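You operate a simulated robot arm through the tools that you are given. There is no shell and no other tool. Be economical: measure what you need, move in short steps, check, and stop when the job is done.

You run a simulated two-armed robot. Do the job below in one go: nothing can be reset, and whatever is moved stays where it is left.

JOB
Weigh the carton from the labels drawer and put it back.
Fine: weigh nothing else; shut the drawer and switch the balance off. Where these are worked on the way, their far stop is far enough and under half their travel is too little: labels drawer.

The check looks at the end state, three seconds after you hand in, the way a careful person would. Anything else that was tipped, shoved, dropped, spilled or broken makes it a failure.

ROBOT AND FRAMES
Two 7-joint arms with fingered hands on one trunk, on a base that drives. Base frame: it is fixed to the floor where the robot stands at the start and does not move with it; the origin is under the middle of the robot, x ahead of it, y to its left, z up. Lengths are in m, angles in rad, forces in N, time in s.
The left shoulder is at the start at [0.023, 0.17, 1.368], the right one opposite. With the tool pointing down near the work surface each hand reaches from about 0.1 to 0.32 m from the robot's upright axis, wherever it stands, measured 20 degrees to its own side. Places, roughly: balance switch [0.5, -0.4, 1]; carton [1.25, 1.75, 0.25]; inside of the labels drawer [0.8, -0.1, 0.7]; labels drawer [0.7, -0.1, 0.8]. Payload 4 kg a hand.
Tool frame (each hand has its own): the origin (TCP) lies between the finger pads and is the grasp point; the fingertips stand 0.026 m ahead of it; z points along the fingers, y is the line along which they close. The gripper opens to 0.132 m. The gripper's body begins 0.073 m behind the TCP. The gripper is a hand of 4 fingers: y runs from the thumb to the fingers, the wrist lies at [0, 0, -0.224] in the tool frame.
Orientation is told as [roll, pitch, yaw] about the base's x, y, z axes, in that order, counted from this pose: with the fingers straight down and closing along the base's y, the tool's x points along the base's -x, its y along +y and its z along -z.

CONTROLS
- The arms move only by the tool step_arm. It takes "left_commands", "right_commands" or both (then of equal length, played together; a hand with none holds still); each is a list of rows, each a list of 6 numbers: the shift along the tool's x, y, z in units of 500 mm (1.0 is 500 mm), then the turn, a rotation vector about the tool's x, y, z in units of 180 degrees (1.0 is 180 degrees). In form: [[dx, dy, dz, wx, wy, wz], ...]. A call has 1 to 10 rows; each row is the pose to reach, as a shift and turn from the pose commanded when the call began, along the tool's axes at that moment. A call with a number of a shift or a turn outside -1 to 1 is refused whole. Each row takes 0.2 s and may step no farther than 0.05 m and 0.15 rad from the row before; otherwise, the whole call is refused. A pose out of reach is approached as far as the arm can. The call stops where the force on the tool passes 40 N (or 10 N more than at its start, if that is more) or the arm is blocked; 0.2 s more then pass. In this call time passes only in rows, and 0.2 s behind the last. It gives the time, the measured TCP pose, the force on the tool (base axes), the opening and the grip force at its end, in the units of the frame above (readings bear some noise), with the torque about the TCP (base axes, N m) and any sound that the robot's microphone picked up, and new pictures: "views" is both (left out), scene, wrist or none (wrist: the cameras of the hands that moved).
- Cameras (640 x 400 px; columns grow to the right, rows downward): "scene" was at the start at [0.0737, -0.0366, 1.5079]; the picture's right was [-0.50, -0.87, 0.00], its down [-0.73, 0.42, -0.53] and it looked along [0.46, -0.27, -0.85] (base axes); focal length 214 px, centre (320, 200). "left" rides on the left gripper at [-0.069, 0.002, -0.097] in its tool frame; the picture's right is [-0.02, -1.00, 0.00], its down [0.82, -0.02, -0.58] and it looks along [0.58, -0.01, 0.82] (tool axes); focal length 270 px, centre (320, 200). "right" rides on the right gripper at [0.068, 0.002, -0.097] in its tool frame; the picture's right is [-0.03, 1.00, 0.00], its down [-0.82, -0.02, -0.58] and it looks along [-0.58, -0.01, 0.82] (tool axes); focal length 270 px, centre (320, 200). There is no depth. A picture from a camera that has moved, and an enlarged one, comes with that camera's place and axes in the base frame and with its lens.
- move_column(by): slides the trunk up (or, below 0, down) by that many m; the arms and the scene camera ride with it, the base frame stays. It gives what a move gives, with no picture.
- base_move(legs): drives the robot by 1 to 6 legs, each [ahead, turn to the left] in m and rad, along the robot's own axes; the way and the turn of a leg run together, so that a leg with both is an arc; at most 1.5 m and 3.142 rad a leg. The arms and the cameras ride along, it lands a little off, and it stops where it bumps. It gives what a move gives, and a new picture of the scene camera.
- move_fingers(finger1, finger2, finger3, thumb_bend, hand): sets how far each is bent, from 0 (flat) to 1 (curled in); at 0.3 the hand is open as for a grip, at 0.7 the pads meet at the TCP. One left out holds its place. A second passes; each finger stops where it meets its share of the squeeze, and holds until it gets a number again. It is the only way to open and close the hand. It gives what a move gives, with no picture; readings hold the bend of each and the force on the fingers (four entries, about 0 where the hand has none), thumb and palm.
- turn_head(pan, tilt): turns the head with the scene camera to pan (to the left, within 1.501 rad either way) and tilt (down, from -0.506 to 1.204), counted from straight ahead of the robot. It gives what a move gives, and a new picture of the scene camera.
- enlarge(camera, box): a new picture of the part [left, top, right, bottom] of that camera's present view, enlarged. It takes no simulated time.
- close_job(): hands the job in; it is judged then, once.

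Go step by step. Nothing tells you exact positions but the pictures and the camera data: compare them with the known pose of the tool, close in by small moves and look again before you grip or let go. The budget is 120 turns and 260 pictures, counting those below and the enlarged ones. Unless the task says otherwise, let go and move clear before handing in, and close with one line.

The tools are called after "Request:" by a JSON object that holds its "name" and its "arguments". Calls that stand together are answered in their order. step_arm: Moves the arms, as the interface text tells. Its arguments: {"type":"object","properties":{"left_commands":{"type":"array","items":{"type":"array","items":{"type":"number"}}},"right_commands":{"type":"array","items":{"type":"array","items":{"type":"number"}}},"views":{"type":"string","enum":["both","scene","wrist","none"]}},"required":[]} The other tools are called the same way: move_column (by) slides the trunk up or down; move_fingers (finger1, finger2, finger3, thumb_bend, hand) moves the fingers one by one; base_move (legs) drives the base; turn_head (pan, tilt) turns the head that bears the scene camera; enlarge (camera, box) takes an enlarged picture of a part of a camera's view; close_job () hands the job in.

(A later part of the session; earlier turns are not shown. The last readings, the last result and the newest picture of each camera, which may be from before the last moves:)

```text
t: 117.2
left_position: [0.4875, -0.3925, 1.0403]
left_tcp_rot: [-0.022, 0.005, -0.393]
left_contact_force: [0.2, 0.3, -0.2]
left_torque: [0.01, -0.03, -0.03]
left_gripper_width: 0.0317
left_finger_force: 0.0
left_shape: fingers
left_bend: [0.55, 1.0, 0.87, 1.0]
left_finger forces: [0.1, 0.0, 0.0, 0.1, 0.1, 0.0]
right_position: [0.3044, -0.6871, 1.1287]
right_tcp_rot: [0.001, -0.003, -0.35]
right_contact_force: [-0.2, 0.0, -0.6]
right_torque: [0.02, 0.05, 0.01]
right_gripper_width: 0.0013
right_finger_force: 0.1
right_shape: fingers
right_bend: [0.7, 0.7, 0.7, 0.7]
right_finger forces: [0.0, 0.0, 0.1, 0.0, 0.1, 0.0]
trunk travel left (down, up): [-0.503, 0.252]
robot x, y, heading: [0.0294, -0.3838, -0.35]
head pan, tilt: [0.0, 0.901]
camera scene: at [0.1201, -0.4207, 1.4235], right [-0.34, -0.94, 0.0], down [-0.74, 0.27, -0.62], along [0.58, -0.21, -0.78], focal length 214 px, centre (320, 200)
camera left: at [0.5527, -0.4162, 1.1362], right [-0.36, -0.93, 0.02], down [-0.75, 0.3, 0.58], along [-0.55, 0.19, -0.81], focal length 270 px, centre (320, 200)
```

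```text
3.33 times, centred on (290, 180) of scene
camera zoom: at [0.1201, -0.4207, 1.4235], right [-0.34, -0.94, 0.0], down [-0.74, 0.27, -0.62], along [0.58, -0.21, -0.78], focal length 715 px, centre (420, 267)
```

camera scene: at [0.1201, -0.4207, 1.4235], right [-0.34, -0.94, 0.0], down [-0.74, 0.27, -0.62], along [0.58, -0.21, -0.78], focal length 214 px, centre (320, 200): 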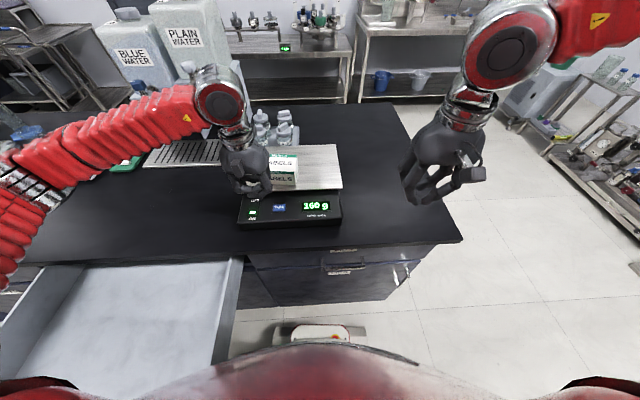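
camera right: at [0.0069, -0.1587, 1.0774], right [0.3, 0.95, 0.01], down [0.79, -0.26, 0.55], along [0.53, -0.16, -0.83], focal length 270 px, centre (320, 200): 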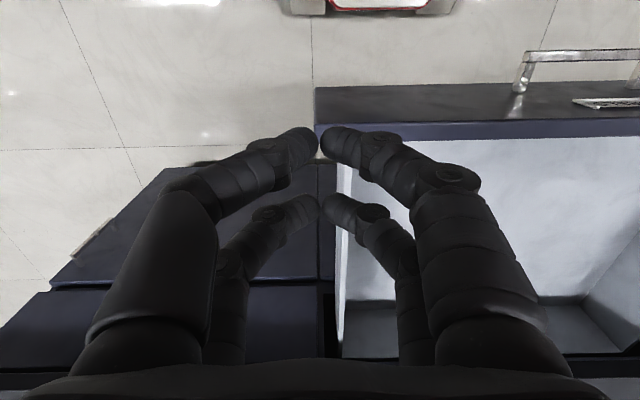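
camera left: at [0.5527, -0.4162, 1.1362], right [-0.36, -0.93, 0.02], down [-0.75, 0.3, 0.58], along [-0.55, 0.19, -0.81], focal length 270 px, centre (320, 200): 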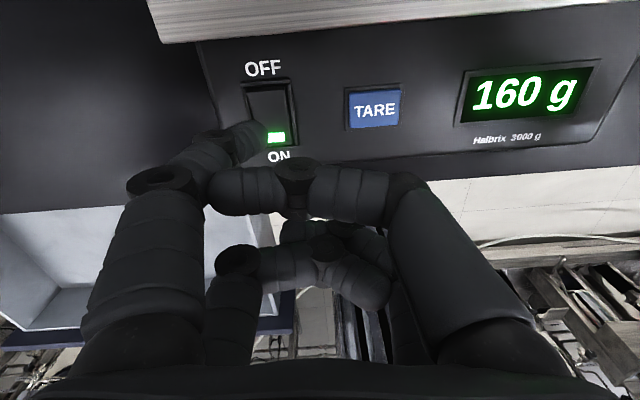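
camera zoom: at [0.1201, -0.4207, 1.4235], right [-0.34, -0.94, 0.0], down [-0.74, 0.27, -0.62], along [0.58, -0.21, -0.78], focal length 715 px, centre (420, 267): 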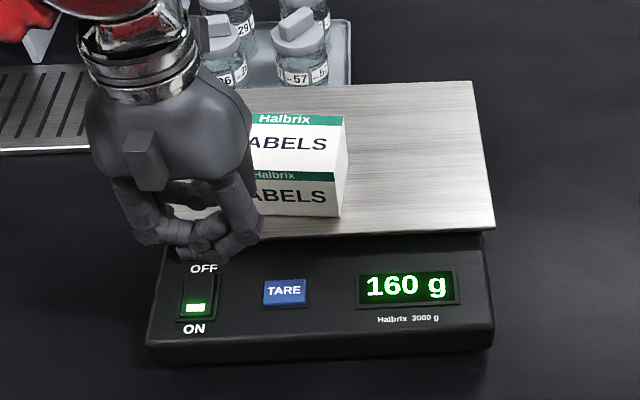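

Request:
{"name": "step_arm", "arguments": {"left_commands": [[0, 0, 0.04, 0, 0, 0], [0, 0, 0.07, 0, 0, 0], [0, 0, 0.082, 0, 0, 0], [0, 0, 0.092, 0, 0, 0], [0, 0, 0.1, 0, 0, 0], [0, 0, 0.106, 0, 0, 0], [0, 0, 0.112, 0, 0, 0]], "views": "both"}}

```text
t: 118.8
left_position: [0.4864, -0.3942, 0.9904]
left_tcp_rot: [-0.023, 0.004, -0.393]
left_contact_force: [-0.1, 2.1, 15.3]
left_torque: [0.45, -0.36, 0.07]
left_gripper_width: 0.0316
left_finger_force: 7.1
left_shape: fingers
left_bend: [0.57, 1.0, 0.87, 1.0]
left_finger forces: [14.4, 0.0, 0.0, 0.0, 0.1, 0.1]
right_position: [0.3036, -0.6868, 1.1301]
right_tcp_rot: [0.002, -0.002, -0.349]
right_contact_force: [0.7, 0.8, -0.6]
right_torque: [-0.01, 0.01, -0.03]
right_gripper_width: 0.0012
right_finger_force: 0.0
right_shape: fingers
right_bend: [0.7, 0.7, 0.7, 0.7]
right_finger forces: [0.0, 0.0, 0.1, 0.1, 0.0, 0.0]
trunk travel left (down, up): [-0.503, 0.252]
robot x, y, heading: [0.0263, -0.3855, -0.347]
head pan, tilt: [0.0, 0.901]
heard: click
camera scene: at [0.1189, -0.4211, 1.4238], right [-0.34, -0.94, 0.0], down [-0.74, 0.27, -0.62], along [0.58, -0.21, -0.78], focal length 214 px, centre (320, 200)
camera left: at [0.5516, -0.4176, 1.0856], right [-0.36, -0.93, 0.02], down [-0.76, 0.3, 0.58], along [-0.55, 0.19, -0.81], focal length 270 px, centre (320, 200)
```

scene: 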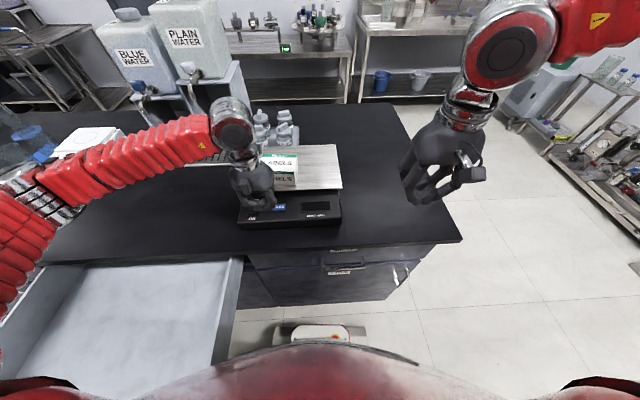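
left: 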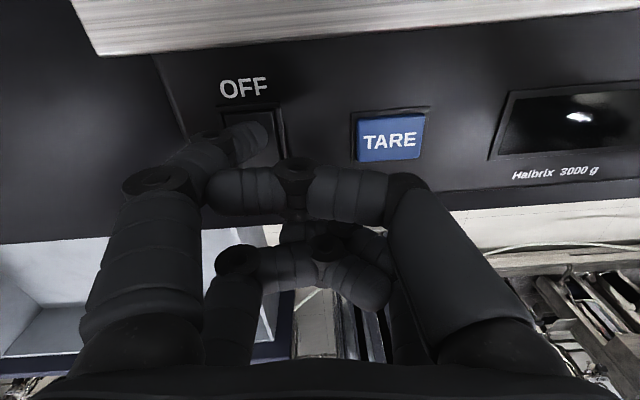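

Balance is off. Back above the carton and open the hand.

Request:
{"name": "step_arm", "arguments": {"left_commands": [[0, 0, -0.09, 0, 0, 0], [0, 0, -0.18, 0, 0, 0], [0, 0, -0.26, 0, 0, 0], [-0.08, -0.02, -0.26, 0, 0, 0], [-0.16, -0.04, -0.26, 0, 0, 0], [-0.231, -0.057, -0.26, 0, 0, 0]], "views": "none"}}

Request:
{"name": "move_fingers", "arguments": {"hand": "left", "finger1": 0.27, "finger2": 0.27, "finger3": 0.27, "thumb_bend": 0.27}}

Request:
{"name": "enlarge", "arguments": {"camera": "left", "box": [0, 0, 640, 400]}}

Request:
{"name": "enlarge", "arguments": {"camera": "scene", "box": [210, 120, 370, 240]}}

```text
t: 120.2
left_position: [0.5848, -0.4626, 1.1166]
left_tcp_rot: [-0.024, 0.007, -0.395]
left_contact_force: [0.8, 0.6, -0.7]
left_torque: [0.01, 0.02, -0.05]
left_gripper_width: 0.0322
left_finger_force: 0.0
left_shape: fingers
left_bend: [0.55, 1.0, 0.87, 1.0]
left_finger forces: [0.1, 0.1, 0.0, 0.0, 0.0, 0.0]
right_position: [0.306, -0.6868, 1.1275]
right_tcp_rot: [0.002, -0.003, -0.349]
right_contact_force: [0.2, 0.0, 0.1]
right_torque: [-0.03, 0.01, -0.01]
right_gripper_width: 0.001
right_finger_force: 0.0
right_shape: fingers
right_bend: [0.7, 0.7, 0.7, 0.7]
right_finger forces: [0.0, 0.1, 0.1, 0.0, 0.0, 0.0]
trunk travel left (down, up): [-0.503, 0.252]
robot x, y, heading: [0.029, -0.3882, -0.35]
head pan, tilt: [0.0, 0.901]
```

```text
t: 121.2
left_position: [0.585, -0.4616, 1.1177]
left_tcp_rot: [-0.023, 0.008, -0.391]
left_contact_force: [0.3, -0.6, 0.2]
left_torque: [-0.04, 0.01, 0.02]
left_gripper_width: 0.1386
left_finger_force: 0.0
left_shape: fingers
left_bend: [0.27, 0.27, 0.27, 0.27]
left_finger forces: [0.0, 0.0, 0.0, 0.1, 0.0, 0.0]
right_position: [0.3037, -0.6876, 1.1288]
right_tcp_rot: [0.0, -0.002, -0.349]
right_contact_force: [-0.3, 0.0, 0.3]
right_torque: [0.01, -0.01, -0.01]
right_gripper_width: 0.0008
right_finger_force: 0.0
right_shape: fingers
right_bend: [0.7, 0.7, 0.7, 0.7]
right_finger forces: [0.0, 0.1, 0.0, 0.0, 0.0, 0.0]
trunk travel left (down, up): [-0.503, 0.252]
robot x, y, heading: [0.0304, -0.3858, -0.346]
head pan, tilt: [0.0, 0.901]
```

```text
1.00 times, centred on (320, 200) of left (not enlarged: the box is as wide or as high as the picture)
camera zoom: at [0.65, -0.4848, 1.2131], right [-0.36, -0.93, 0.02], down [-0.75, 0.3, 0.58], along [-0.55, 0.19, -0.81], focal length 270 px, centre (320, 200)
```

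zoom: 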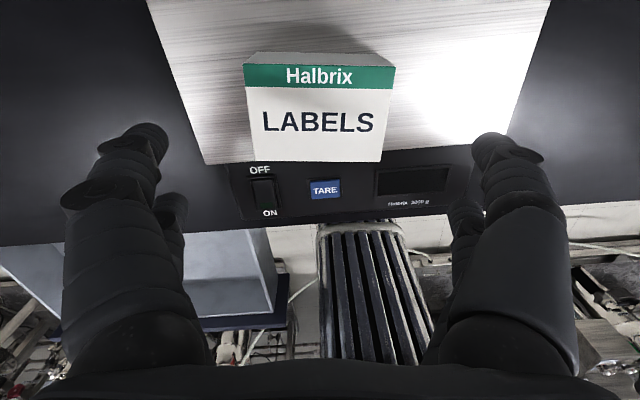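

```text
3.33 times, centred on (290, 180) of scene
camera zoom: at [0.1204, -0.4213, 1.4234], right [-0.34, -0.94, 0.0], down [-0.74, 0.27, -0.62], along [0.58, -0.21, -0.78], focal length 715 px, centre (420, 267)
```

zoom: 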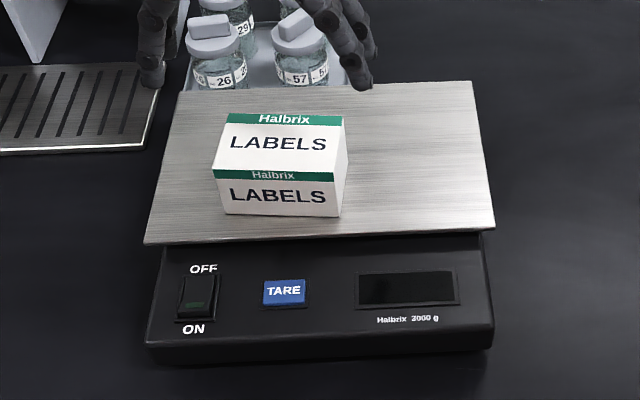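

Display dark, switch off. Regrip the carton and lift it.

Request:
{"name": "step_arm", "arguments": {"left_commands": [[0, 0, 0.08, 0, 0, 0], [0, 0, 0.16, 0, 0, 0], [0, 0, 0.235, 0, 0, 0]], "views": "wrist"}}

Request:
{"name": "move_fingers", "arguments": {"hand": "left", "finger1": 0.5, "finger2": 0.5, "finger3": 0.5, "thumb_bend": 0.5}}

Request:
{"name": "step_arm", "arguments": {"left_commands": [[0, 0, -0.07, 0, 0, 0], [0, 0, -0.14, 0, 0, 0], [0, 0, -0.22, 0, 0, 0], [0, 0, -0.3, 0, 0, 0], [0, 0, -0.36, 0, 0, 0]], "views": "scene"}}

```text
t: 122.0
left_position: [0.5834, -0.464, 1.0017]
left_tcp_rot: [-0.024, 0.007, -0.393]
left_contact_force: [-0.3, -0.1, 0.6]
left_torque: [-0.03, 0.0, -0.01]
left_gripper_width: 0.1391
left_finger_force: 0.1
left_shape: fingers
left_bend: [0.27, 0.27, 0.27, 0.27]
left_finger forces: [0.0, 0.1, 0.1, 0.1, 0.0, 0.0]
right_position: [0.3051, -0.6876, 1.1289]
right_tcp_rot: [0.002, -0.004, -0.348]
right_contact_force: [0.0, -0.1, 0.4]
right_torque: [0.02, 0.01, -0.04]
right_gripper_width: 0.0011
right_finger_force: 0.1
right_shape: fingers
right_bend: [0.7, 0.7, 0.7, 0.7]
right_finger forces: [0.0, 0.0, 0.1, 0.0, 0.0, 0.0]
trunk travel left (down, up): [-0.503, 0.252]
robot x, y, heading: [0.0316, -0.3868, -0.347]
head pan, tilt: [0.0, 0.901]
camera left: at [0.6496, -0.4874, 1.097], right [-0.36, -0.93, 0.02], down [-0.75, 0.3, 0.58], along [-0.55, 0.19, -0.81], focal length 270 px, centre (320, 200)
```

left: 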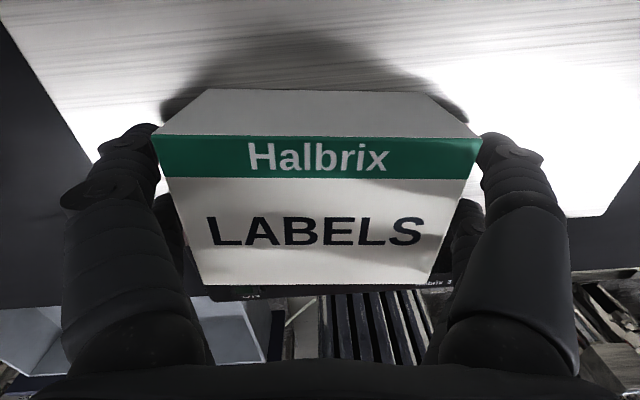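

```text
t: 123.0
left_position: [0.5845, -0.4648, 1.0015]
left_tcp_rot: [-0.023, 0.008, -0.393]
left_contact_force: [0.5, -0.6, 1.0]
left_torque: [0.0, 0.02, -0.02]
left_gripper_width: 0.0981
left_finger_force: 25.8
left_shape: fingers
left_bend: [0.44, 0.43, 0.45, 0.46]
left_finger forces: [13.0, 12.7, 8.8, 0.1, 17.2, 0.0]
right_position: [0.3047, -0.6867, 1.1295]
right_tcp_rot: [0.001, -0.001, -0.348]
right_contact_force: [0.1, 0.4, 0.1]
right_torque: [0.0, 0.02, 0.0]
right_gripper_width: 0.001
right_finger_force: 0.0
right_shape: fingers
right_bend: [0.7, 0.7, 0.7, 0.7]
right_finger forces: [0.1, 0.1, 0.1, 0.1, 0.0, 0.0]
trunk travel left (down, up): [-0.503, 0.252]
robot x, y, heading: [0.0319, -0.387, -0.345]
head pan, tilt: [0.0, 0.901]
```

```text
t: 124.2
left_position: [0.5828, -0.4601, 1.1805]
left_tcp_rot: [-0.023, 0.007, -0.392]
left_contact_force: [-1.1, 1.3, -1.8]
left_torque: [-0.02, -0.03, 0.01]
left_gripper_width: 0.0981
left_finger_force: 25.6
left_shape: fingers
left_bend: [0.44, 0.43, 0.45, 0.46]
left_finger forces: [12.9, 12.7, 8.7, 0.1, 17.1, 0.0]
right_position: [0.3037, -0.6874, 1.1299]
right_tcp_rot: [0.002, -0.001, -0.35]
right_contact_force: [-0.1, 0.9, 0.1]
right_torque: [-0.02, -0.01, 0.02]
right_gripper_width: 0.0009
right_finger_force: 0.0
right_shape: fingers
right_bend: [0.7, 0.7, 0.7, 0.7]
right_finger forces: [0.0, 0.0, 0.1, 0.0, 0.0, 0.0]
trunk travel left (down, up): [-0.503, 0.252]
robot x, y, heading: [0.0338, -0.3882, -0.348]
head pan, tilt: [0.0, 0.901]
camera scene: at [0.1201, -0.4215, 1.4234], right [-0.34, -0.94, 0.0], down [-0.74, 0.27, -0.62], along [0.58, -0.21, -0.78], focal length 214 px, centre (320, 200)
```

scene: 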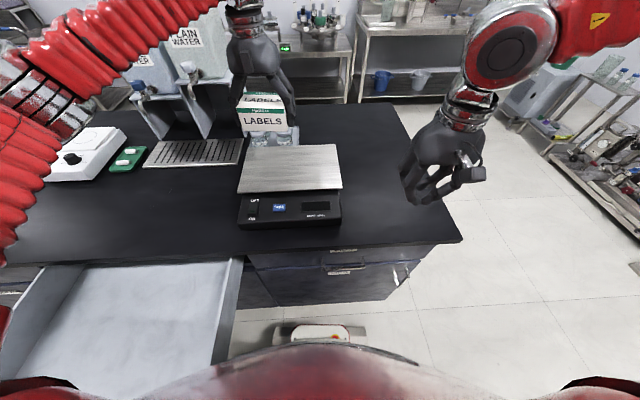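

Now back off and carry the carton over the open drawer.

Request:
{"name": "base_move", "arguments": {"legs": [[-0.08, 0]]}}

Request:
{"name": "step_arm", "arguments": {"left_commands": [[0.059, 0.059, 0, 0, 0, 0], [0.118, 0.118, 0, 0, 0, 0], [0.177, 0.177, 0, 0, 0, 0], [0.236, 0.236, 0, 0, 0, 0], [0.295, 0.295, 0, 0, 0, 0], [0.354, 0.354, 0, 0, 0, 0], [0.413, 0.413, 0, 0, 0, 0], [0.472, 0.472, 0, 0, 0, 0], [0.531, 0.531, 0, 0, 0, 0], [0.59, 0.59, 0, 0, 0, 0]], "views": "none"}}

Request:
{"name": "turn_head", "arguments": {"pan": 0.6, "tilt": 1.1}}

```text
t: 125.3
left_position: [0.5066, -0.4333, 1.1801]
left_tcp_rot: [-0.021, 0.003, -0.393]
left_contact_force: [1.1, 0.0, -1.0]
left_torque: [-0.03, -0.01, 0.01]
left_gripper_width: 0.0983
left_finger_force: 25.7
left_shape: fingers
left_bend: [0.44, 0.43, 0.45, 0.46]
left_finger forces: [12.9, 12.7, 8.7, 0.0, 17.0, 0.0]
right_position: [0.2286, -0.6591, 1.1293]
right_tcp_rot: [0.002, -0.004, -0.349]
right_contact_force: [-0.5, -0.1, 0.3]
right_torque: [-0.01, -0.04, 0.0]
right_gripper_width: 0.0011
right_finger_force: 0.0
right_shape: fingers
right_bend: [0.7, 0.7, 0.7, 0.7]
right_finger forces: [0.0, 0.1, 0.0, 0.0, 0.0, 0.0]
trunk travel left (down, up): [-0.503, 0.252]
robot x, y, heading: [-0.0431, -0.3602, -0.352]
head pan, tilt: [0.0, 0.901]
camera scene: at [0.0432, -0.3933, 1.4236], right [-0.34, -0.94, 0.0], down [-0.74, 0.27, -0.62], along [0.58, -0.21, -0.78], focal length 214 px, centre (320, 200)
```

scene: 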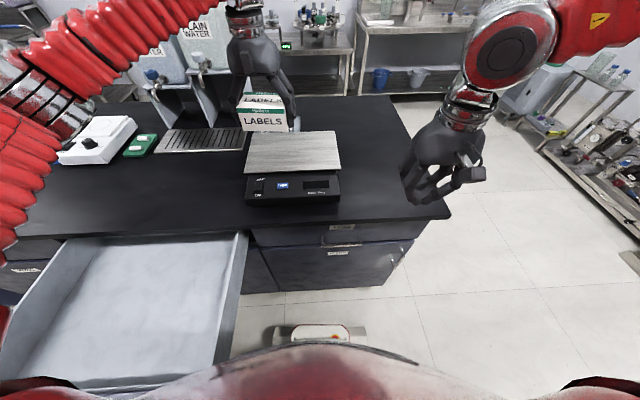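

```text
t: 127.5
left_position: [0.3445, -0.0472, 1.1772]
left_tcp_rot: [-0.023, 0.006, -0.394]
left_contact_force: [-0.4, 0.2, -2.0]
left_torque: [0.0, -0.02, -0.01]
left_gripper_width: 0.0975
left_finger_force: 25.5
left_shape: fingers
left_bend: [0.44, 0.43, 0.45, 0.46]
left_finger forces: [12.8, 12.4, 8.6, 0.0, 16.7, 0.0]
right_position: [0.2276, -0.6597, 1.1298]
right_tcp_rot: [0.001, -0.004, -0.35]
right_contact_force: [-0.1, -0.2, 0.3]
right_torque: [-0.01, -0.07, 0.06]
right_gripper_width: 0.001
right_finger_force: 0.1
right_shape: fingers
right_bend: [0.7, 0.7, 0.7, 0.7]
right_finger forces: [0.0, 0.0, 0.0, 0.1, 0.0, 0.0]
trunk travel left (down, up): [-0.503, 0.252]
robot x, y, heading: [-0.0472, -0.3608, -0.348]
head pan, tilt: [0.0, 0.901]
```

```text
t: 128.5
left_position: [0.3468, -0.0466, 1.1754]
left_tcp_rot: [-0.021, 0.006, -0.393]
left_contact_force: [-0.8, 0.4, -1.5]
left_torque: [0.03, 0.04, -0.03]
left_gripper_width: 0.0975
left_finger_force: 25.3
left_shape: fingers
left_bend: [0.44, 0.43, 0.45, 0.46]
left_finger forces: [12.8, 12.5, 8.6, 0.1, 16.7, 0.0]
right_position: [0.2296, -0.6595, 1.1295]
right_tcp_rot: [0.002, -0.003, -0.35]
right_contact_force: [0.5, 0.0, 0.1]
right_torque: [0.06, -0.01, -0.02]
right_gripper_width: 0.001
right_finger_force: 0.1
right_shape: fingers
right_bend: [0.7, 0.7, 0.7, 0.7]
right_finger forces: [0.0, 0.0, 0.0, 0.0, 0.0, 0.0]
trunk travel left (down, up): [-0.503, 0.252]
robot x, y, heading: [-0.0418, -0.3591, -0.35]
head pan, tilt: [0.6, 1.1]
camera scene: at [0.0352, -0.3522, 1.4097], right [0.25, -0.97, 0.0], down [-0.86, -0.22, -0.45], along [0.44, 0.11, -0.89], focal length 214 px, centre (320, 200)
```

scene: 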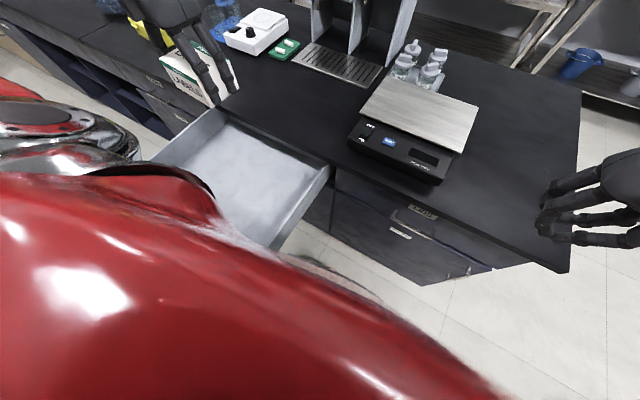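

Request:
{"name": "turn_head", "arguments": {"pan": 0.9, "tilt": 0.75}}

Request:
{"name": "enlarge", "arguments": {"camera": "left", "box": [0, 0, 640, 400]}}

```text
t: 129.3
left_position: [0.3468, -0.0476, 1.1752]
left_tcp_rot: [-0.022, 0.007, -0.392]
left_contact_force: [0.4, 0.2, -1.2]
left_torque: [0.01, 0.03, -0.01]
left_gripper_width: 0.098
left_finger_force: 25.6
left_shape: fingers
left_bend: [0.44, 0.43, 0.45, 0.46]
left_finger forces: [12.7, 12.6, 8.6, 0.0, 16.7, 0.0]
right_position: [0.2294, -0.66, 1.1286]
right_tcp_rot: [0.001, -0.002, -0.349]
right_contact_force: [0.6, 0.4, 1.1]
right_torque: [0.02, 0.0, -0.02]
right_gripper_width: 0.0009
right_finger_force: 0.0
right_shape: fingers
right_bend: [0.7, 0.7, 0.7, 0.7]
right_finger forces: [0.0, 0.0, 0.0, 0.0, 0.0, 0.1]
trunk travel left (down, up): [-0.503, 0.252]
robot x, y, heading: [-0.0459, -0.3558, -0.348]
head pan, tilt: [0.901, 0.75]
camera scene: at [0.0447, -0.3246, 1.4353], right [0.52, -0.85, 0.0], down [-0.58, -0.36, -0.73], along [0.62, 0.38, -0.68], focal length 214 px, centre (320, 200)
```

scene: 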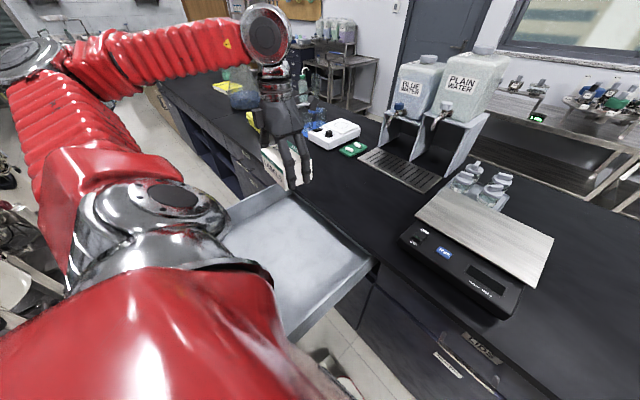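

```text
1.00 times, centred on (320, 200) of left (not enlarged: the box is as wide or as high as the picture)
camera zoom: at [0.4125, -0.0707, 1.2714], right [-0.36, -0.93, 0.02], down [-0.75, 0.3, 0.58], along [-0.55, 0.19, -0.81], focal length 270 px, centre (320, 200)
```

zoom: 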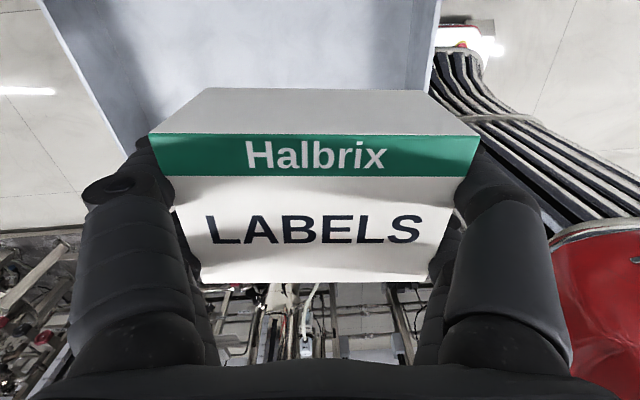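

Request:
{"name": "step_arm", "arguments": {"left_commands": [[0, 0, 0.09, 0, 0, 0], [0, 0, 0.18, 0, 0, 0], [0, 0, 0.27, 0, 0, 0], [0, 0, 0.36, 0, 0, 0], [0, 0, 0.45, 0, 0, 0], [0, 0, 0.54, 0, 0, 0]], "views": "both"}}

```text
t: 130.7
left_position: [0.3453, -0.0528, 0.9045]
left_tcp_rot: [-0.022, 0.007, -0.394]
left_contact_force: [-0.1, 0.5, -1.2]
left_torque: [-0.01, 0.01, 0.0]
left_gripper_width: 0.0978
left_finger_force: 24.7
left_shape: fingers
left_bend: [0.44, 0.43, 0.45, 0.46]
left_finger forces: [12.4, 12.3, 8.6, 0.0, 16.4, 0.1]
right_position: [0.2303, -0.6596, 1.1302]
right_tcp_rot: [0.0, 0.0, -0.35]
right_contact_force: [0.4, 0.2, -0.1]
right_torque: [-0.02, 0.05, -0.03]
right_gripper_width: 0.0012
right_finger_force: 0.1
right_shape: fingers
right_bend: [0.7, 0.7, 0.7, 0.7]
right_finger forces: [0.0, 0.0, 0.0, 0.0, 0.0, 0.0]
trunk travel left (down, up): [-0.503, 0.252]
robot x, y, heading: [-0.0462, -0.3571, -0.349]
head pan, tilt: [0.901, 0.75]
camera scene: at [0.0455, -0.3242, 1.4353], right [0.52, -0.85, 0.0], down [-0.58, -0.36, -0.73], along [0.62, 0.38, -0.68], focal length 214 px, centre (320, 200)
camera left: at [0.4112, -0.0755, 1.0011], right [-0.36, -0.93, 0.02], down [-0.75, 0.3, 0.58], along [-0.55, 0.19, -0.81], focal length 270 px, centre (320, 200)
```

scene: 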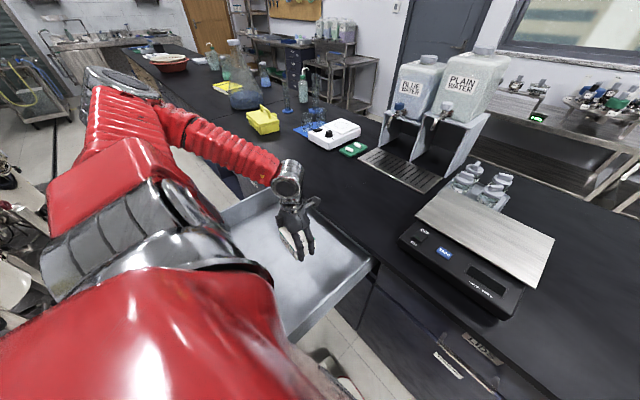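
left: 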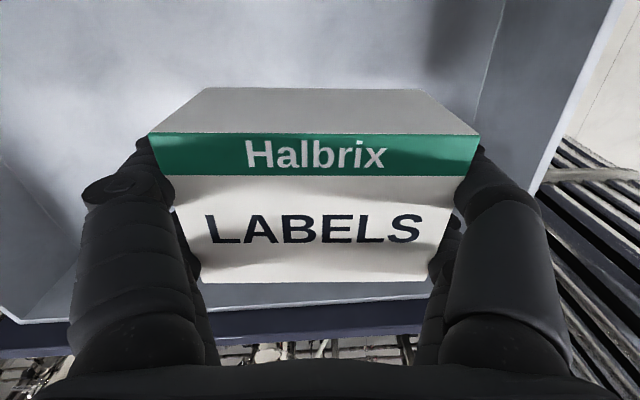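

Request:
{"name": "step_arm", "arguments": {"left_commands": [[0, 0, 0.09, 0, 0, 0], [0, 0, 0.18, 0, 0, 0], [0, 0, 0.255, 0, 0, 0], [0, 0, 0.27, 0, 0, 0], [0, 0, 0.278, 0, 0, 0], [0, 0, 0.284, 0, 0, 0], [0, 0, 0.289, 0, 0, 0]], "views": "both"}}

```text
t: 132.3
left_position: [0.3428, -0.0566, 0.761]
left_tcp_rot: [-0.023, 0.008, -0.393]
left_contact_force: [-0.4, -0.2, -1.2]
left_torque: [0.04, 0.01, 0.0]
left_gripper_width: 0.0977
left_finger_force: 25.0
left_shape: fingers
left_bend: [0.44, 0.43, 0.45, 0.46]
left_finger forces: [12.4, 12.2, 8.5, 0.1, 16.3, 0.1]
right_position: [0.2282, -0.6593, 1.1296]
right_tcp_rot: [0.001, -0.001, -0.349]
right_contact_force: [-0.1, 0.5, 0.4]
right_torque: [-0.05, 0.0, -0.02]
right_gripper_width: 0.0012
right_finger_force: 0.0
right_shape: fingers
right_bend: [0.7, 0.7, 0.7, 0.7]
right_finger forces: [0.0, 0.1, 0.0, 0.1, 0.0, 0.0]
trunk travel left (down, up): [-0.503, 0.252]
robot x, y, heading: [-0.0475, -0.3608, -0.347]
head pan, tilt: [0.901, 0.75]
camera scene: at [0.0448, -0.3244, 1.4354], right [0.52, -0.85, 0.0], down [-0.58, -0.36, -0.73], along [0.62, 0.38, -0.68], focal length 214 px, centre (320, 200)
camera left: at [0.4086, -0.0791, 0.8562], right [-0.36, -0.93, 0.02], down [-0.75, 0.3, 0.58], along [-0.55, 0.19, -0.81], focal length 270 px, centre (320, 200)
```

scene: 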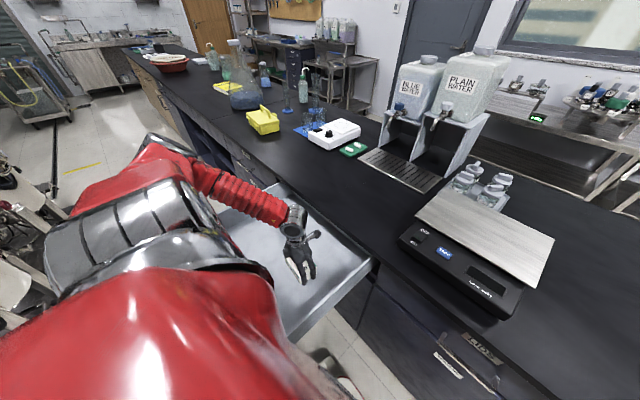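
left: 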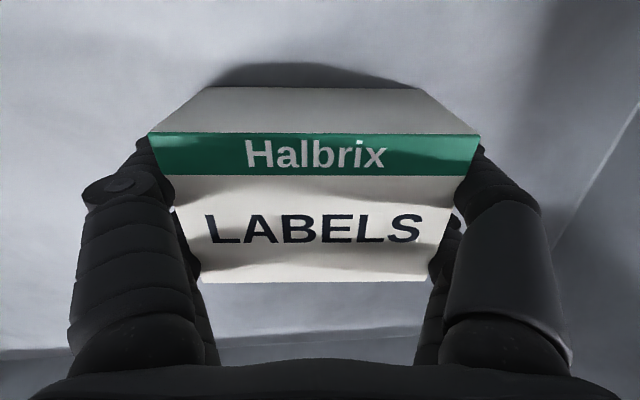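

Request:
{"name": "step_arm", "arguments": {"left_commands": [[0, 0, 0.005, 0, 0, 0], [0, 0, 0.009, 0, 0, 0], [0, 0, 0.013, 0, 0, 0]], "views": "none"}}

```text
t: 133.1
left_position: [0.3434, -0.0565, 0.756]
left_tcp_rot: [-0.021, 0.0, -0.391]
left_contact_force: [0.2, 1.8, 31.4]
left_torque: [-0.05, 0.08, 0.03]
left_gripper_width: 0.0978
left_finger_force: 23.6
left_shape: fingers
left_bend: [0.45, 0.45, 0.45, 0.47]
left_finger forces: [12.7, 12.2, 8.2, 0.0, 14.0, 0.0]
right_position: [0.2271, -0.6601, 1.13]
right_tcp_rot: [0.005, -0.004, -0.349]
right_contact_force: [0.3, -0.5, -0.2]
right_torque: [-0.02, 0.02, 0.0]
right_gripper_width: 0.001
right_finger_force: 0.0
right_shape: fingers
right_bend: [0.7, 0.7, 0.7, 0.7]
right_finger forces: [0.1, 0.1, 0.0, 0.0, 0.0, 0.0]
trunk travel left (down, up): [-0.503, 0.252]
robot x, y, heading: [-0.0462, -0.3567, -0.353]
head pan, tilt: [0.901, 0.75]
```

Carton is on the drawer floor. Ease off, release and lift clear.

Request:
{"name": "step_arm", "arguments": {"left_commands": [[0, 0, -0.007, 0, 0, 0]], "views": "none"}}

Request:
{"name": "move_fingers", "arguments": {"hand": "left", "finger1": 0.27, "finger2": 0.27, "finger3": 0.27, "thumb_bend": 0.27}}

Request:
{"name": "step_arm", "arguments": {"left_commands": [[0, 0, -0.04, 0, 0, 0], [0, 0, -0.12, 0, 0, 0], [0, 0, -0.2, 0, 0, 0], [0, 0, -0.28, 0, 0, 0], [0, 0, -0.36, 0, 0, 0], [0, 0, -0.45, 0, 0, 0]], "views": "both"}}

```text
t: 133.5
left_position: [0.3409, -0.056, 0.7579]
left_tcp_rot: [-0.023, 0.007, -0.393]
left_contact_force: [0.7, -0.3, 12.2]
left_torque: [0.07, -0.09, -0.02]
left_gripper_width: 0.0973
left_finger_force: 23.3
left_shape: fingers
left_bend: [0.45, 0.45, 0.45, 0.47]
left_finger forces: [11.9, 11.6, 8.0, 0.0, 15.0, 0.1]
right_position: [0.2284, -0.6604, 1.1301]
right_tcp_rot: [0.001, -0.003, -0.35]
right_contact_force: [-0.9, 0.5, 1.3]
right_torque: [-0.02, -0.01, 0.0]
right_gripper_width: 0.001
right_finger_force: 0.0
right_shape: fingers
right_bend: [0.7, 0.7, 0.7, 0.7]
right_finger forces: [0.0, 0.1, 0.1, 0.0, 0.0, 0.0]
trunk travel left (down, up): [-0.503, 0.252]
robot x, y, heading: [-0.0451, -0.3609, -0.353]
head pan, tilt: [0.901, 0.75]
```

```text
t: 134.5
left_position: [0.3421, -0.0571, 0.7571]
left_tcp_rot: [-0.024, 0.006, -0.393]
left_contact_force: [-0.6, 0.2, 0.0]
left_torque: [-0.01, 0.02, 0.04]
left_gripper_width: 0.1389
left_finger_force: 0.0
left_shape: fingers
left_bend: [0.27, 0.27, 0.27, 0.27]
left_finger forces: [0.1, 0.0, 0.0, 0.0, 0.0, 0.1]
right_position: [0.2293, -0.66, 1.1287]
right_tcp_rot: [0.001, -0.001, -0.348]
right_contact_force: [0.9, 0.5, -0.4]
right_torque: [0.04, 0.0, 0.03]
right_gripper_width: 0.0011
right_finger_force: 0.1
right_shape: fingers
right_bend: [0.7, 0.7, 0.7, 0.7]
right_finger forces: [0.0, 0.0, 0.1, 0.1, 0.0, 0.0]
trunk travel left (down, up): [-0.503, 0.252]
robot x, y, heading: [-0.0428, -0.3608, -0.349]
head pan, tilt: [0.901, 0.75]
```

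```text
t: 135.9
left_position: [0.3433, -0.0524, 0.9846]
left_tcp_rot: [-0.024, 0.006, -0.391]
left_contact_force: [0.0, -0.6, -0.1]
left_torque: [0.01, -0.03, 0.03]
left_gripper_width: 0.139
left_finger_force: 0.1
left_shape: fingers
left_bend: [0.27, 0.27, 0.27, 0.27]
left_finger forces: [0.0, 0.1, 0.0, 0.0, 0.1, 0.0]
right_position: [0.2278, -0.6596, 1.1297]
right_tcp_rot: [0.002, -0.004, -0.349]
right_contact_force: [0.2, -0.8, -0.5]
right_torque: [-0.04, 0.0, -0.03]
right_gripper_width: 0.0009
right_finger_force: 0.0
right_shape: fingers
right_bend: [0.7, 0.7, 0.7, 0.7]
right_finger forces: [0.0, 0.0, 0.0, 0.0, 0.1, 0.0]
trunk travel left (down, up): [-0.503, 0.252]
robot x, y, heading: [-0.0445, -0.3549, -0.355]
head pan, tilt: [0.901, 0.75]
camera scene: at [0.0436, -0.3252, 1.4355], right [0.52, -0.85, 0.0], down [-0.58, -0.36, -0.73], along [0.62, 0.38, -0.68], focal length 214 px, centre (320, 200)
camera left: at [0.4086, -0.0761, 1.0794], right [-0.36, -0.93, 0.02], down [-0.75, 0.3, 0.58], along [-0.55, 0.19, -0.81], focal length 270 px, centre (320, 200)
```

scene: 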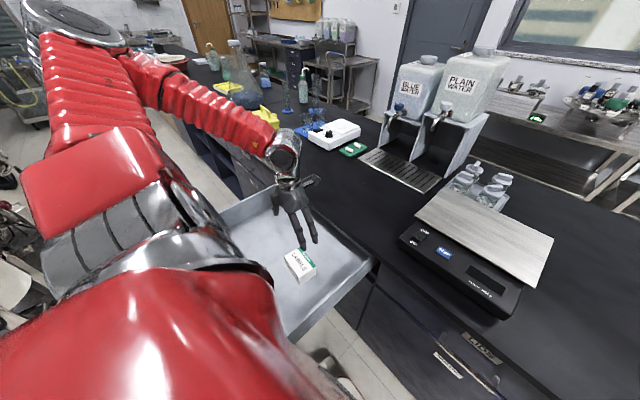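
left: 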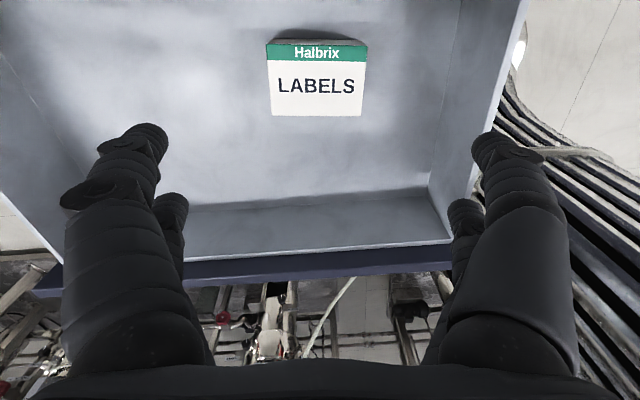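

Carton is back in the drawer. Now close my fist and bring it round to the front of the drawer panel to push it shut.

Request:
{"name": "move_fingers", "arguments": {"hand": "left", "finger1": 0.7, "finger2": 0.7, "finger3": 0.7, "thumb_bend": 0.7}}

Request:
{"name": "step_arm", "arguments": {"left_commands": [[0.082, 0.008, 0, 0, 0, 0], [0.164, 0.015, 0, 0, 0, 0], [0.246, 0.023, 0, 0, 0, 0], [0.328, 0.03, 0, 0, 0, 0], [0.41, 0.038, 0, 0, 0, 0], [0.492, 0.046, 0, 0, 0, 0], [0.572, 0.053, 0, 0, 0, 0]], "views": "both"}}

```text
t: 136.9
left_position: [0.3439, -0.0518, 0.9829]
left_tcp_rot: [-0.022, 0.009, -0.392]
left_contact_force: [-0.4, 0.3, 0.1]
left_torque: [0.0, 0.01, -0.04]
left_gripper_width: 0.0017
left_finger_force: 0.0
left_shape: fingers
left_bend: [0.7, 0.7, 0.7, 0.7]
left_finger forces: [0.0, 0.1, 0.1, 0.0, 0.0, 0.1]
right_position: [0.2295, -0.6594, 1.1286]
right_tcp_rot: [0.001, -0.002, -0.349]
right_contact_force: [0.3, 0.3, 0.9]
right_torque: [0.02, 0.0, 0.01]
right_gripper_width: 0.0013
right_finger_force: 0.0
right_shape: fingers
right_bend: [0.7, 0.7, 0.7, 0.7]
right_finger forces: [0.1, 0.0, 0.0, 0.0, 0.1, 0.0]
trunk travel left (down, up): [-0.503, 0.252]
robot x, y, heading: [-0.047, -0.3585, -0.346]
head pan, tilt: [0.901, 0.75]
```

```text
t: 138.5
left_position: [0.0966, 0.1122, 0.9743]
left_tcp_rot: [-0.025, 0.005, -0.394]
left_contact_force: [0.2, -0.2, 0.8]
left_torque: [0.0, -0.02, -0.01]
left_gripper_width: 0.0014
left_finger_force: 0.0
left_shape: fingers
left_bend: [0.7, 0.7, 0.7, 0.7]
left_finger forces: [0.0, 0.0, 0.0, 0.0, 0.0, 0.0]
left hand out of reach, approached as far as the arm can: row 2, 3, 4, 5, 6, 7
right_position: [0.2292, -0.6609, 1.129]
right_tcp_rot: [0.001, -0.004, -0.348]
right_contact_force: [0.4, 0.3, 0.0]
right_torque: [0.03, 0.0, 0.04]
right_gripper_width: 0.0011
right_finger_force: 0.0
right_shape: fingers
right_bend: [0.7, 0.7, 0.7, 0.7]
right_finger forces: [0.0, 0.1, 0.1, 0.0, 0.1, 0.0]
trunk travel left (down, up): [-0.503, 0.252]
robot x, y, heading: [-0.0487, -0.3617, -0.348]
head pan, tilt: [0.901, 0.75]
camera scene: at [0.0434, -0.325, 1.4355], right [0.52, -0.85, 0.0], down [-0.58, -0.36, -0.73], along [0.62, 0.38, -0.68], focal length 214 px, centre (320, 200)
camera left: at [0.1611, 0.0882, 1.0705], right [-0.36, -0.93, 0.02], down [-0.75, 0.31, 0.58], along [-0.55, 0.19, -0.81], focal length 270 px, centre (320, 200)
```

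scene: 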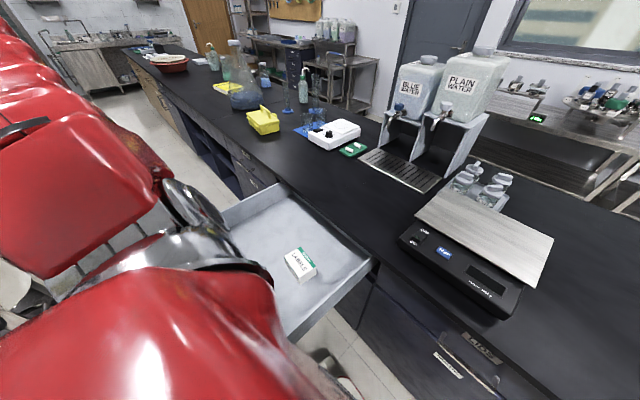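
left: 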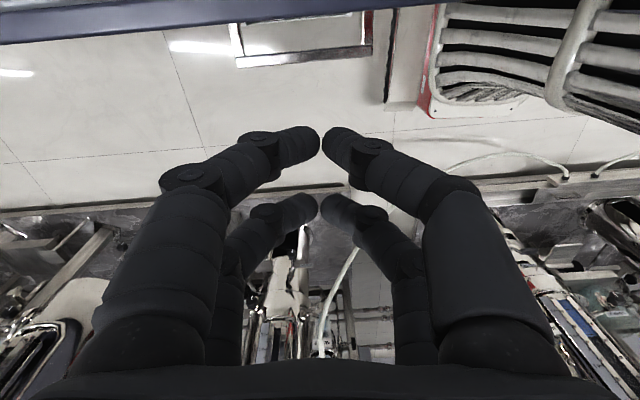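

The fist is just in front of the panel. Lower it above the handle bar.

Request:
{"name": "step_arm", "arguments": {"left_commands": [[0, 0, 0.08, 0, 0, 0], [0, 0, 0.16, 0, 0, 0], [0, 0, 0.24, 0, 0, 0], [0, 0, 0.32, 0, 0, 0], [0, 0, 0.34, 0, 0, 0]], "views": "both"}}

```text
t: 139.7
left_position: [0.0926, 0.1114, 0.8036]
left_tcp_rot: [-0.022, 0.005, -0.393]
left_contact_force: [0.0, -0.1, -0.8]
left_torque: [-0.02, 0.01, -0.01]
left_gripper_width: 0.0015
left_finger_force: 0.1
left_shape: fingers
left_bend: [0.7, 0.7, 0.7, 0.7]
left_finger forces: [0.0, 0.0, 0.0, 0.0, 0.0, 0.0]
right_position: [0.2279, -0.6589, 1.1299]
right_tcp_rot: [0.002, -0.002, -0.349]
right_contact_force: [-0.6, -0.8, -0.2]
right_torque: [-0.04, -0.02, -0.02]
right_gripper_width: 0.0011
right_finger_force: 0.1
right_shape: fingers
right_bend: [0.7, 0.7, 0.7, 0.7]
right_finger forces: [0.0, 0.0, 0.1, 0.0, 0.0, 0.0]
trunk travel left (down, up): [-0.503, 0.252]
robot x, y, heading: [-0.0488, -0.36, -0.348]
head pan, tilt: [0.901, 0.75]
camera scene: at [0.0442, -0.3246, 1.4354], right [0.52, -0.85, 0.0], down [-0.58, -0.36, -0.73], along [0.62, 0.38, -0.68], focal length 214 px, centre (320, 200)
camera left: at [0.1585, 0.088, 0.8992], right [-0.36, -0.93, 0.02], down [-0.75, 0.3, 0.58], along [-0.55, 0.19, -0.81], focal length 270 px, centre (320, 200)
```

scene: 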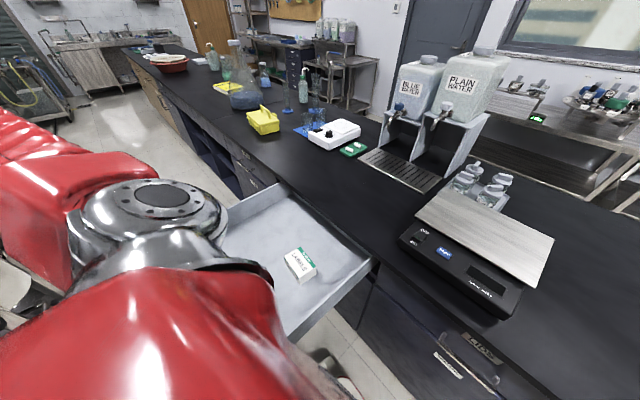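
left: 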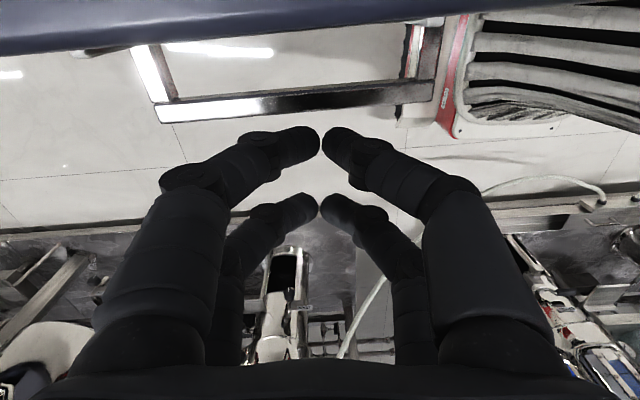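

The panel needs pushing right up to the bench edge, so I'll tilt the fist 45° forward to keep its back clear of the bench top.

Request:
{"name": "step_arm", "arguments": {"left_commands": [[0, 0, 0, 0, -0.042, 0], [0, 0, 0, 0, -0.083, 0], [0, 0, 0, 0, -0.125, 0], [0, 0, 0, 0, -0.167, 0], [0, 0, 0, 0, -0.208, 0], [0, 0, 0, 0, -0.25, 0]], "views": "both"}}

```text
t: 141.1
left_position: [0.1323, 0.1289, 0.8797]
left_tcp_rot: [-0.033, -0.781, -0.369]
left_contact_force: [0.1, 0.8, 0.5]
left_torque: [-0.02, 0.02, 0.01]
left_gripper_width: 0.0014
left_finger_force: 0.1
left_shape: fingers
left_bend: [0.7, 0.7, 0.7, 0.7]
left_finger forces: [0.0, 0.1, 0.0, 0.0, 0.0, 0.0]
left hand out of reach, approached as far as the arm can: row 2, 3, 4, 5, 6
right_position: [0.2274, -0.661, 1.13]
right_tcp_rot: [0.004, -0.003, -0.347]
right_contact_force: [0.1, 0.1, 0.7]
right_torque: [0.04, -0.01, -0.01]
right_gripper_width: 0.0011
right_finger_force: 0.0
right_shape: fingers
right_bend: [0.7, 0.7, 0.7, 0.7]
right_finger forces: [0.0, 0.0, 0.0, 0.0, 0.1, 0.0]
trunk travel left (down, up): [-0.503, 0.252]
robot x, y, heading: [-0.0425, -0.3582, -0.346]
head pan, tilt: [0.901, 0.75]
camera scene: at [0.0432, -0.325, 1.4355], right [0.52, -0.85, 0.0], down [-0.58, -0.36, -0.73], along [0.62, 0.38, -0.68], focal length 214 px, centre (320, 200)
camera left: at [0.1169, 0.1396, 0.9962], right [-0.37, -0.93, 0.04], down [-0.92, 0.36, -0.16], along [0.14, -0.1, -0.99], focal length 270 px, centre (320, 200)
```

scene: 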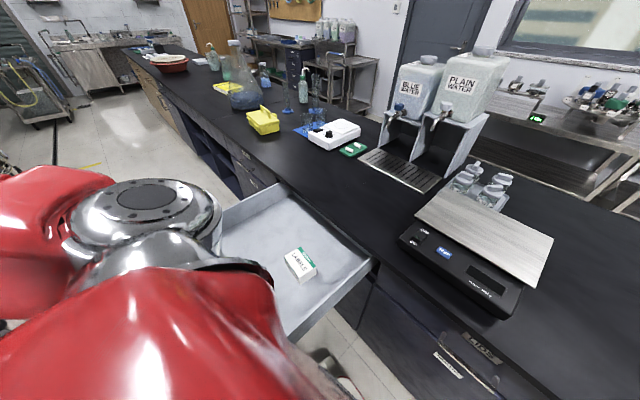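
left: 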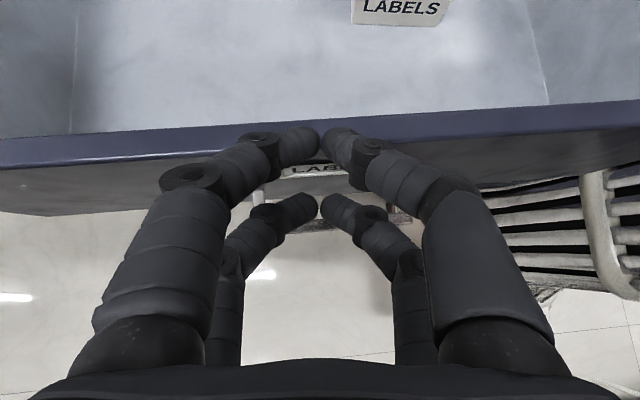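

Too folded for the tilt here. I'll undo it, push most of the way with the upright fist, then tilt for the last part.

Request:
{"name": "step_arm", "arguments": {"left_commands": [[0, 0, 0, 0, 0.042, 0], [0, 0, 0, 0, 0.083, 0], [0, 0, 0, 0, 0.125, 0], [0, 0, 0, 0, 0.167, 0], [0, 0, 0, 0, 0.208, 0], [0, 0, 0, 0, 0.25, 0]], "views": "wrist"}}

```text
t: 142.5
left_position: [0.1342, 0.1298, 0.8759]
left_tcp_rot: [-0.023, 0.01, -0.391]
left_contact_force: [0.0, -0.5, 1.3]
left_torque: [-0.02, 0.02, -0.02]
left_gripper_width: 0.0013
left_finger_force: 0.1
left_shape: fingers
left_bend: [0.7, 0.7, 0.7, 0.7]
left_finger forces: [0.1, 0.0, 0.1, 0.0, 0.0, 0.1]
right_position: [0.2306, -0.6605, 1.1299]
right_tcp_rot: [0.002, -0.002, -0.349]
right_contact_force: [-0.7, -0.4, -0.2]
right_torque: [-0.03, 0.01, -0.03]
right_gripper_width: 0.0013
right_finger_force: 0.1
right_shape: fingers
right_bend: [0.7, 0.7, 0.7, 0.7]
right_finger forces: [0.1, 0.0, 0.1, 0.1, 0.1, 0.0]
trunk travel left (down, up): [-0.503, 0.252]
robot x, y, heading: [-0.0429, -0.3574, -0.349]
head pan, tilt: [0.901, 0.75]
camera left: at [0.2004, 0.1062, 0.9723], right [-0.36, -0.93, 0.02], down [-0.75, 0.3, 0.59], along [-0.55, 0.19, -0.81], focal length 270 px, centre (320, 200)
```

left: 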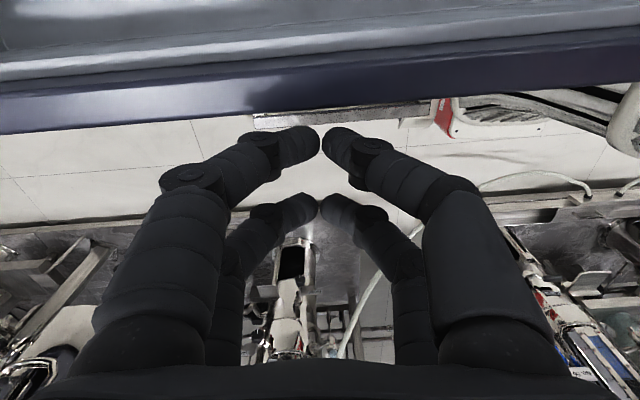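

Request:
{"name": "step_arm", "arguments": {"left_commands": [[0.05, 0, 0, 0, 0, 0], [0.08, 0, 0.02, 0, 0, 0], [0.08, 0, 0.09, 0, 0, 0], [0.08, 0, 0.15, 0, 0, 0]], "views": "wrist"}}

```text
t: 143.5
left_position: [0.0957, 0.144, 0.8018]
left_tcp_rot: [-0.023, 0.008, -0.394]
left_contact_force: [-0.3, 0.0, 0.1]
left_torque: [0.05, -0.03, 0.0]
left_gripper_width: 0.0015
left_finger_force: 0.0
left_shape: fingers
left_bend: [0.7, 0.7, 0.7, 0.7]
left_finger forces: [0.0, 0.1, 0.0, 0.0, 0.0, 0.0]
right_position: [0.2295, -0.6591, 1.1294]
right_tcp_rot: [0.002, -0.002, -0.348]
right_contact_force: [-0.2, -0.6, 0.2]
right_torque: [0.0, -0.01, -0.01]
right_gripper_width: 0.0011
right_finger_force: 0.1
right_shape: fingers
right_bend: [0.7, 0.7, 0.7, 0.7]
right_finger forces: [0.0, 0.1, 0.1, 0.0, 0.0, 0.0]
trunk travel left (down, up): [-0.503, 0.252]
robot x, y, heading: [-0.0459, -0.3596, -0.351]
head pan, tilt: [0.901, 0.75]
camera left: at [0.1621, 0.122, 0.8976], right [-0.36, -0.93, 0.02], down [-0.75, 0.3, 0.58], along [-0.55, 0.19, -0.81], focal length 270 px, centre (320, 200)
```

left: 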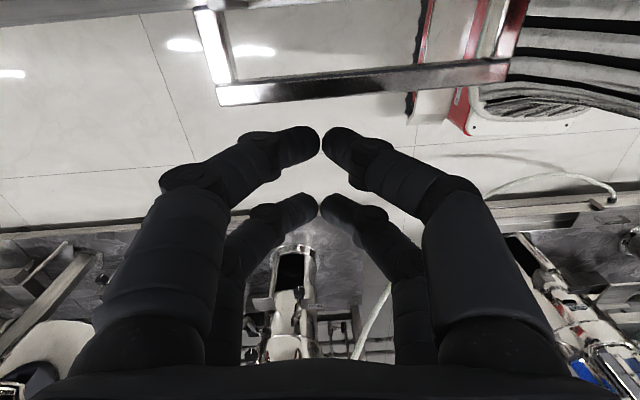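

Request:
{"name": "step_arm", "arguments": {"left_commands": [[-0.075, 0.006, 0, 0, 0, 0], [-0.15, 0.012, 0, 0, 0, 0], [-0.225, 0.019, 0, 0, 0, 0], [-0.3, 0.025, 0, 0, 0, 0], [-0.375, 0.031, 0, 0, 0, 0], [-0.45, 0.037, 0, 0, 0, 0], [-0.525, 0.044, 0, 0, 0, 0], [-0.598, 0.05, 0, 0, 0, 0]], "views": "both"}}

```text
t: 145.3
left_position: [0.3805, 0.0507, 0.7967]
left_tcp_rot: [-0.024, 0.007, -0.392]
left_contact_force: [0.1, -0.2, 0.3]
left_torque: [-0.01, 0.06, 0.01]
left_gripper_width: 0.0016
left_finger_force: 0.1
left_shape: fingers
left_bend: [0.7, 0.7, 0.7, 0.7]
left_finger forces: [0.0, 0.1, 0.0, 0.0, 0.0, 0.0]
right_position: [0.23, -0.66, 1.1293]
right_tcp_rot: [0.002, -0.002, -0.35]
right_contact_force: [-0.1, 0.3, 0.2]
right_torque: [-0.03, 0.0, -0.02]
right_gripper_width: 0.0009
right_finger_force: 0.1
right_shape: fingers
right_bend: [0.7, 0.7, 0.7, 0.7]
right_finger forces: [0.0, 0.0, 0.1, 0.1, 0.0, 0.0]
trunk travel left (down, up): [-0.503, 0.252]
robot x, y, heading: [-0.0444, -0.3597, -0.345]
head pan, tilt: [0.901, 0.75]
camera scene: at [0.0456, -0.3246, 1.4353], right [0.52, -0.85, 0.0], down [-0.58, -0.36, -0.73], along [0.62, 0.38, -0.68], focal length 214 px, centre (320, 200)
camera left: at [0.4466, 0.028, 0.8932], right [-0.36, -0.93, 0.02], down [-0.75, 0.3, 0.58], along [-0.55, 0.19, -0.81], focal length 270 px, centre (320, 200)
```

scene: 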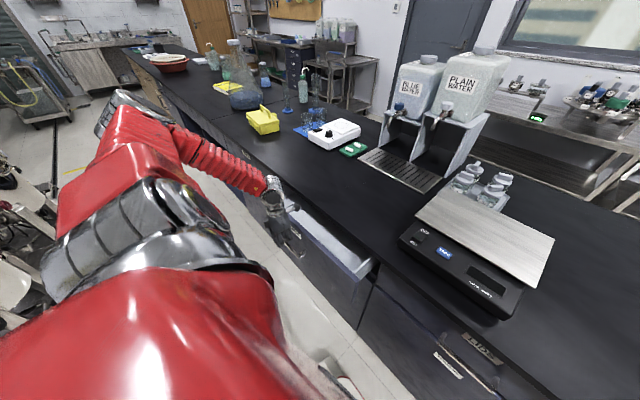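
left: 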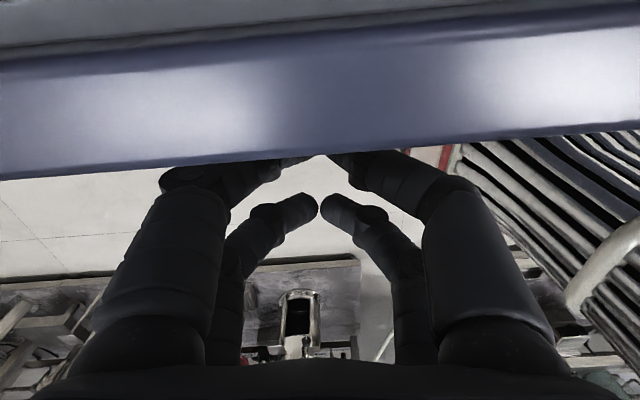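

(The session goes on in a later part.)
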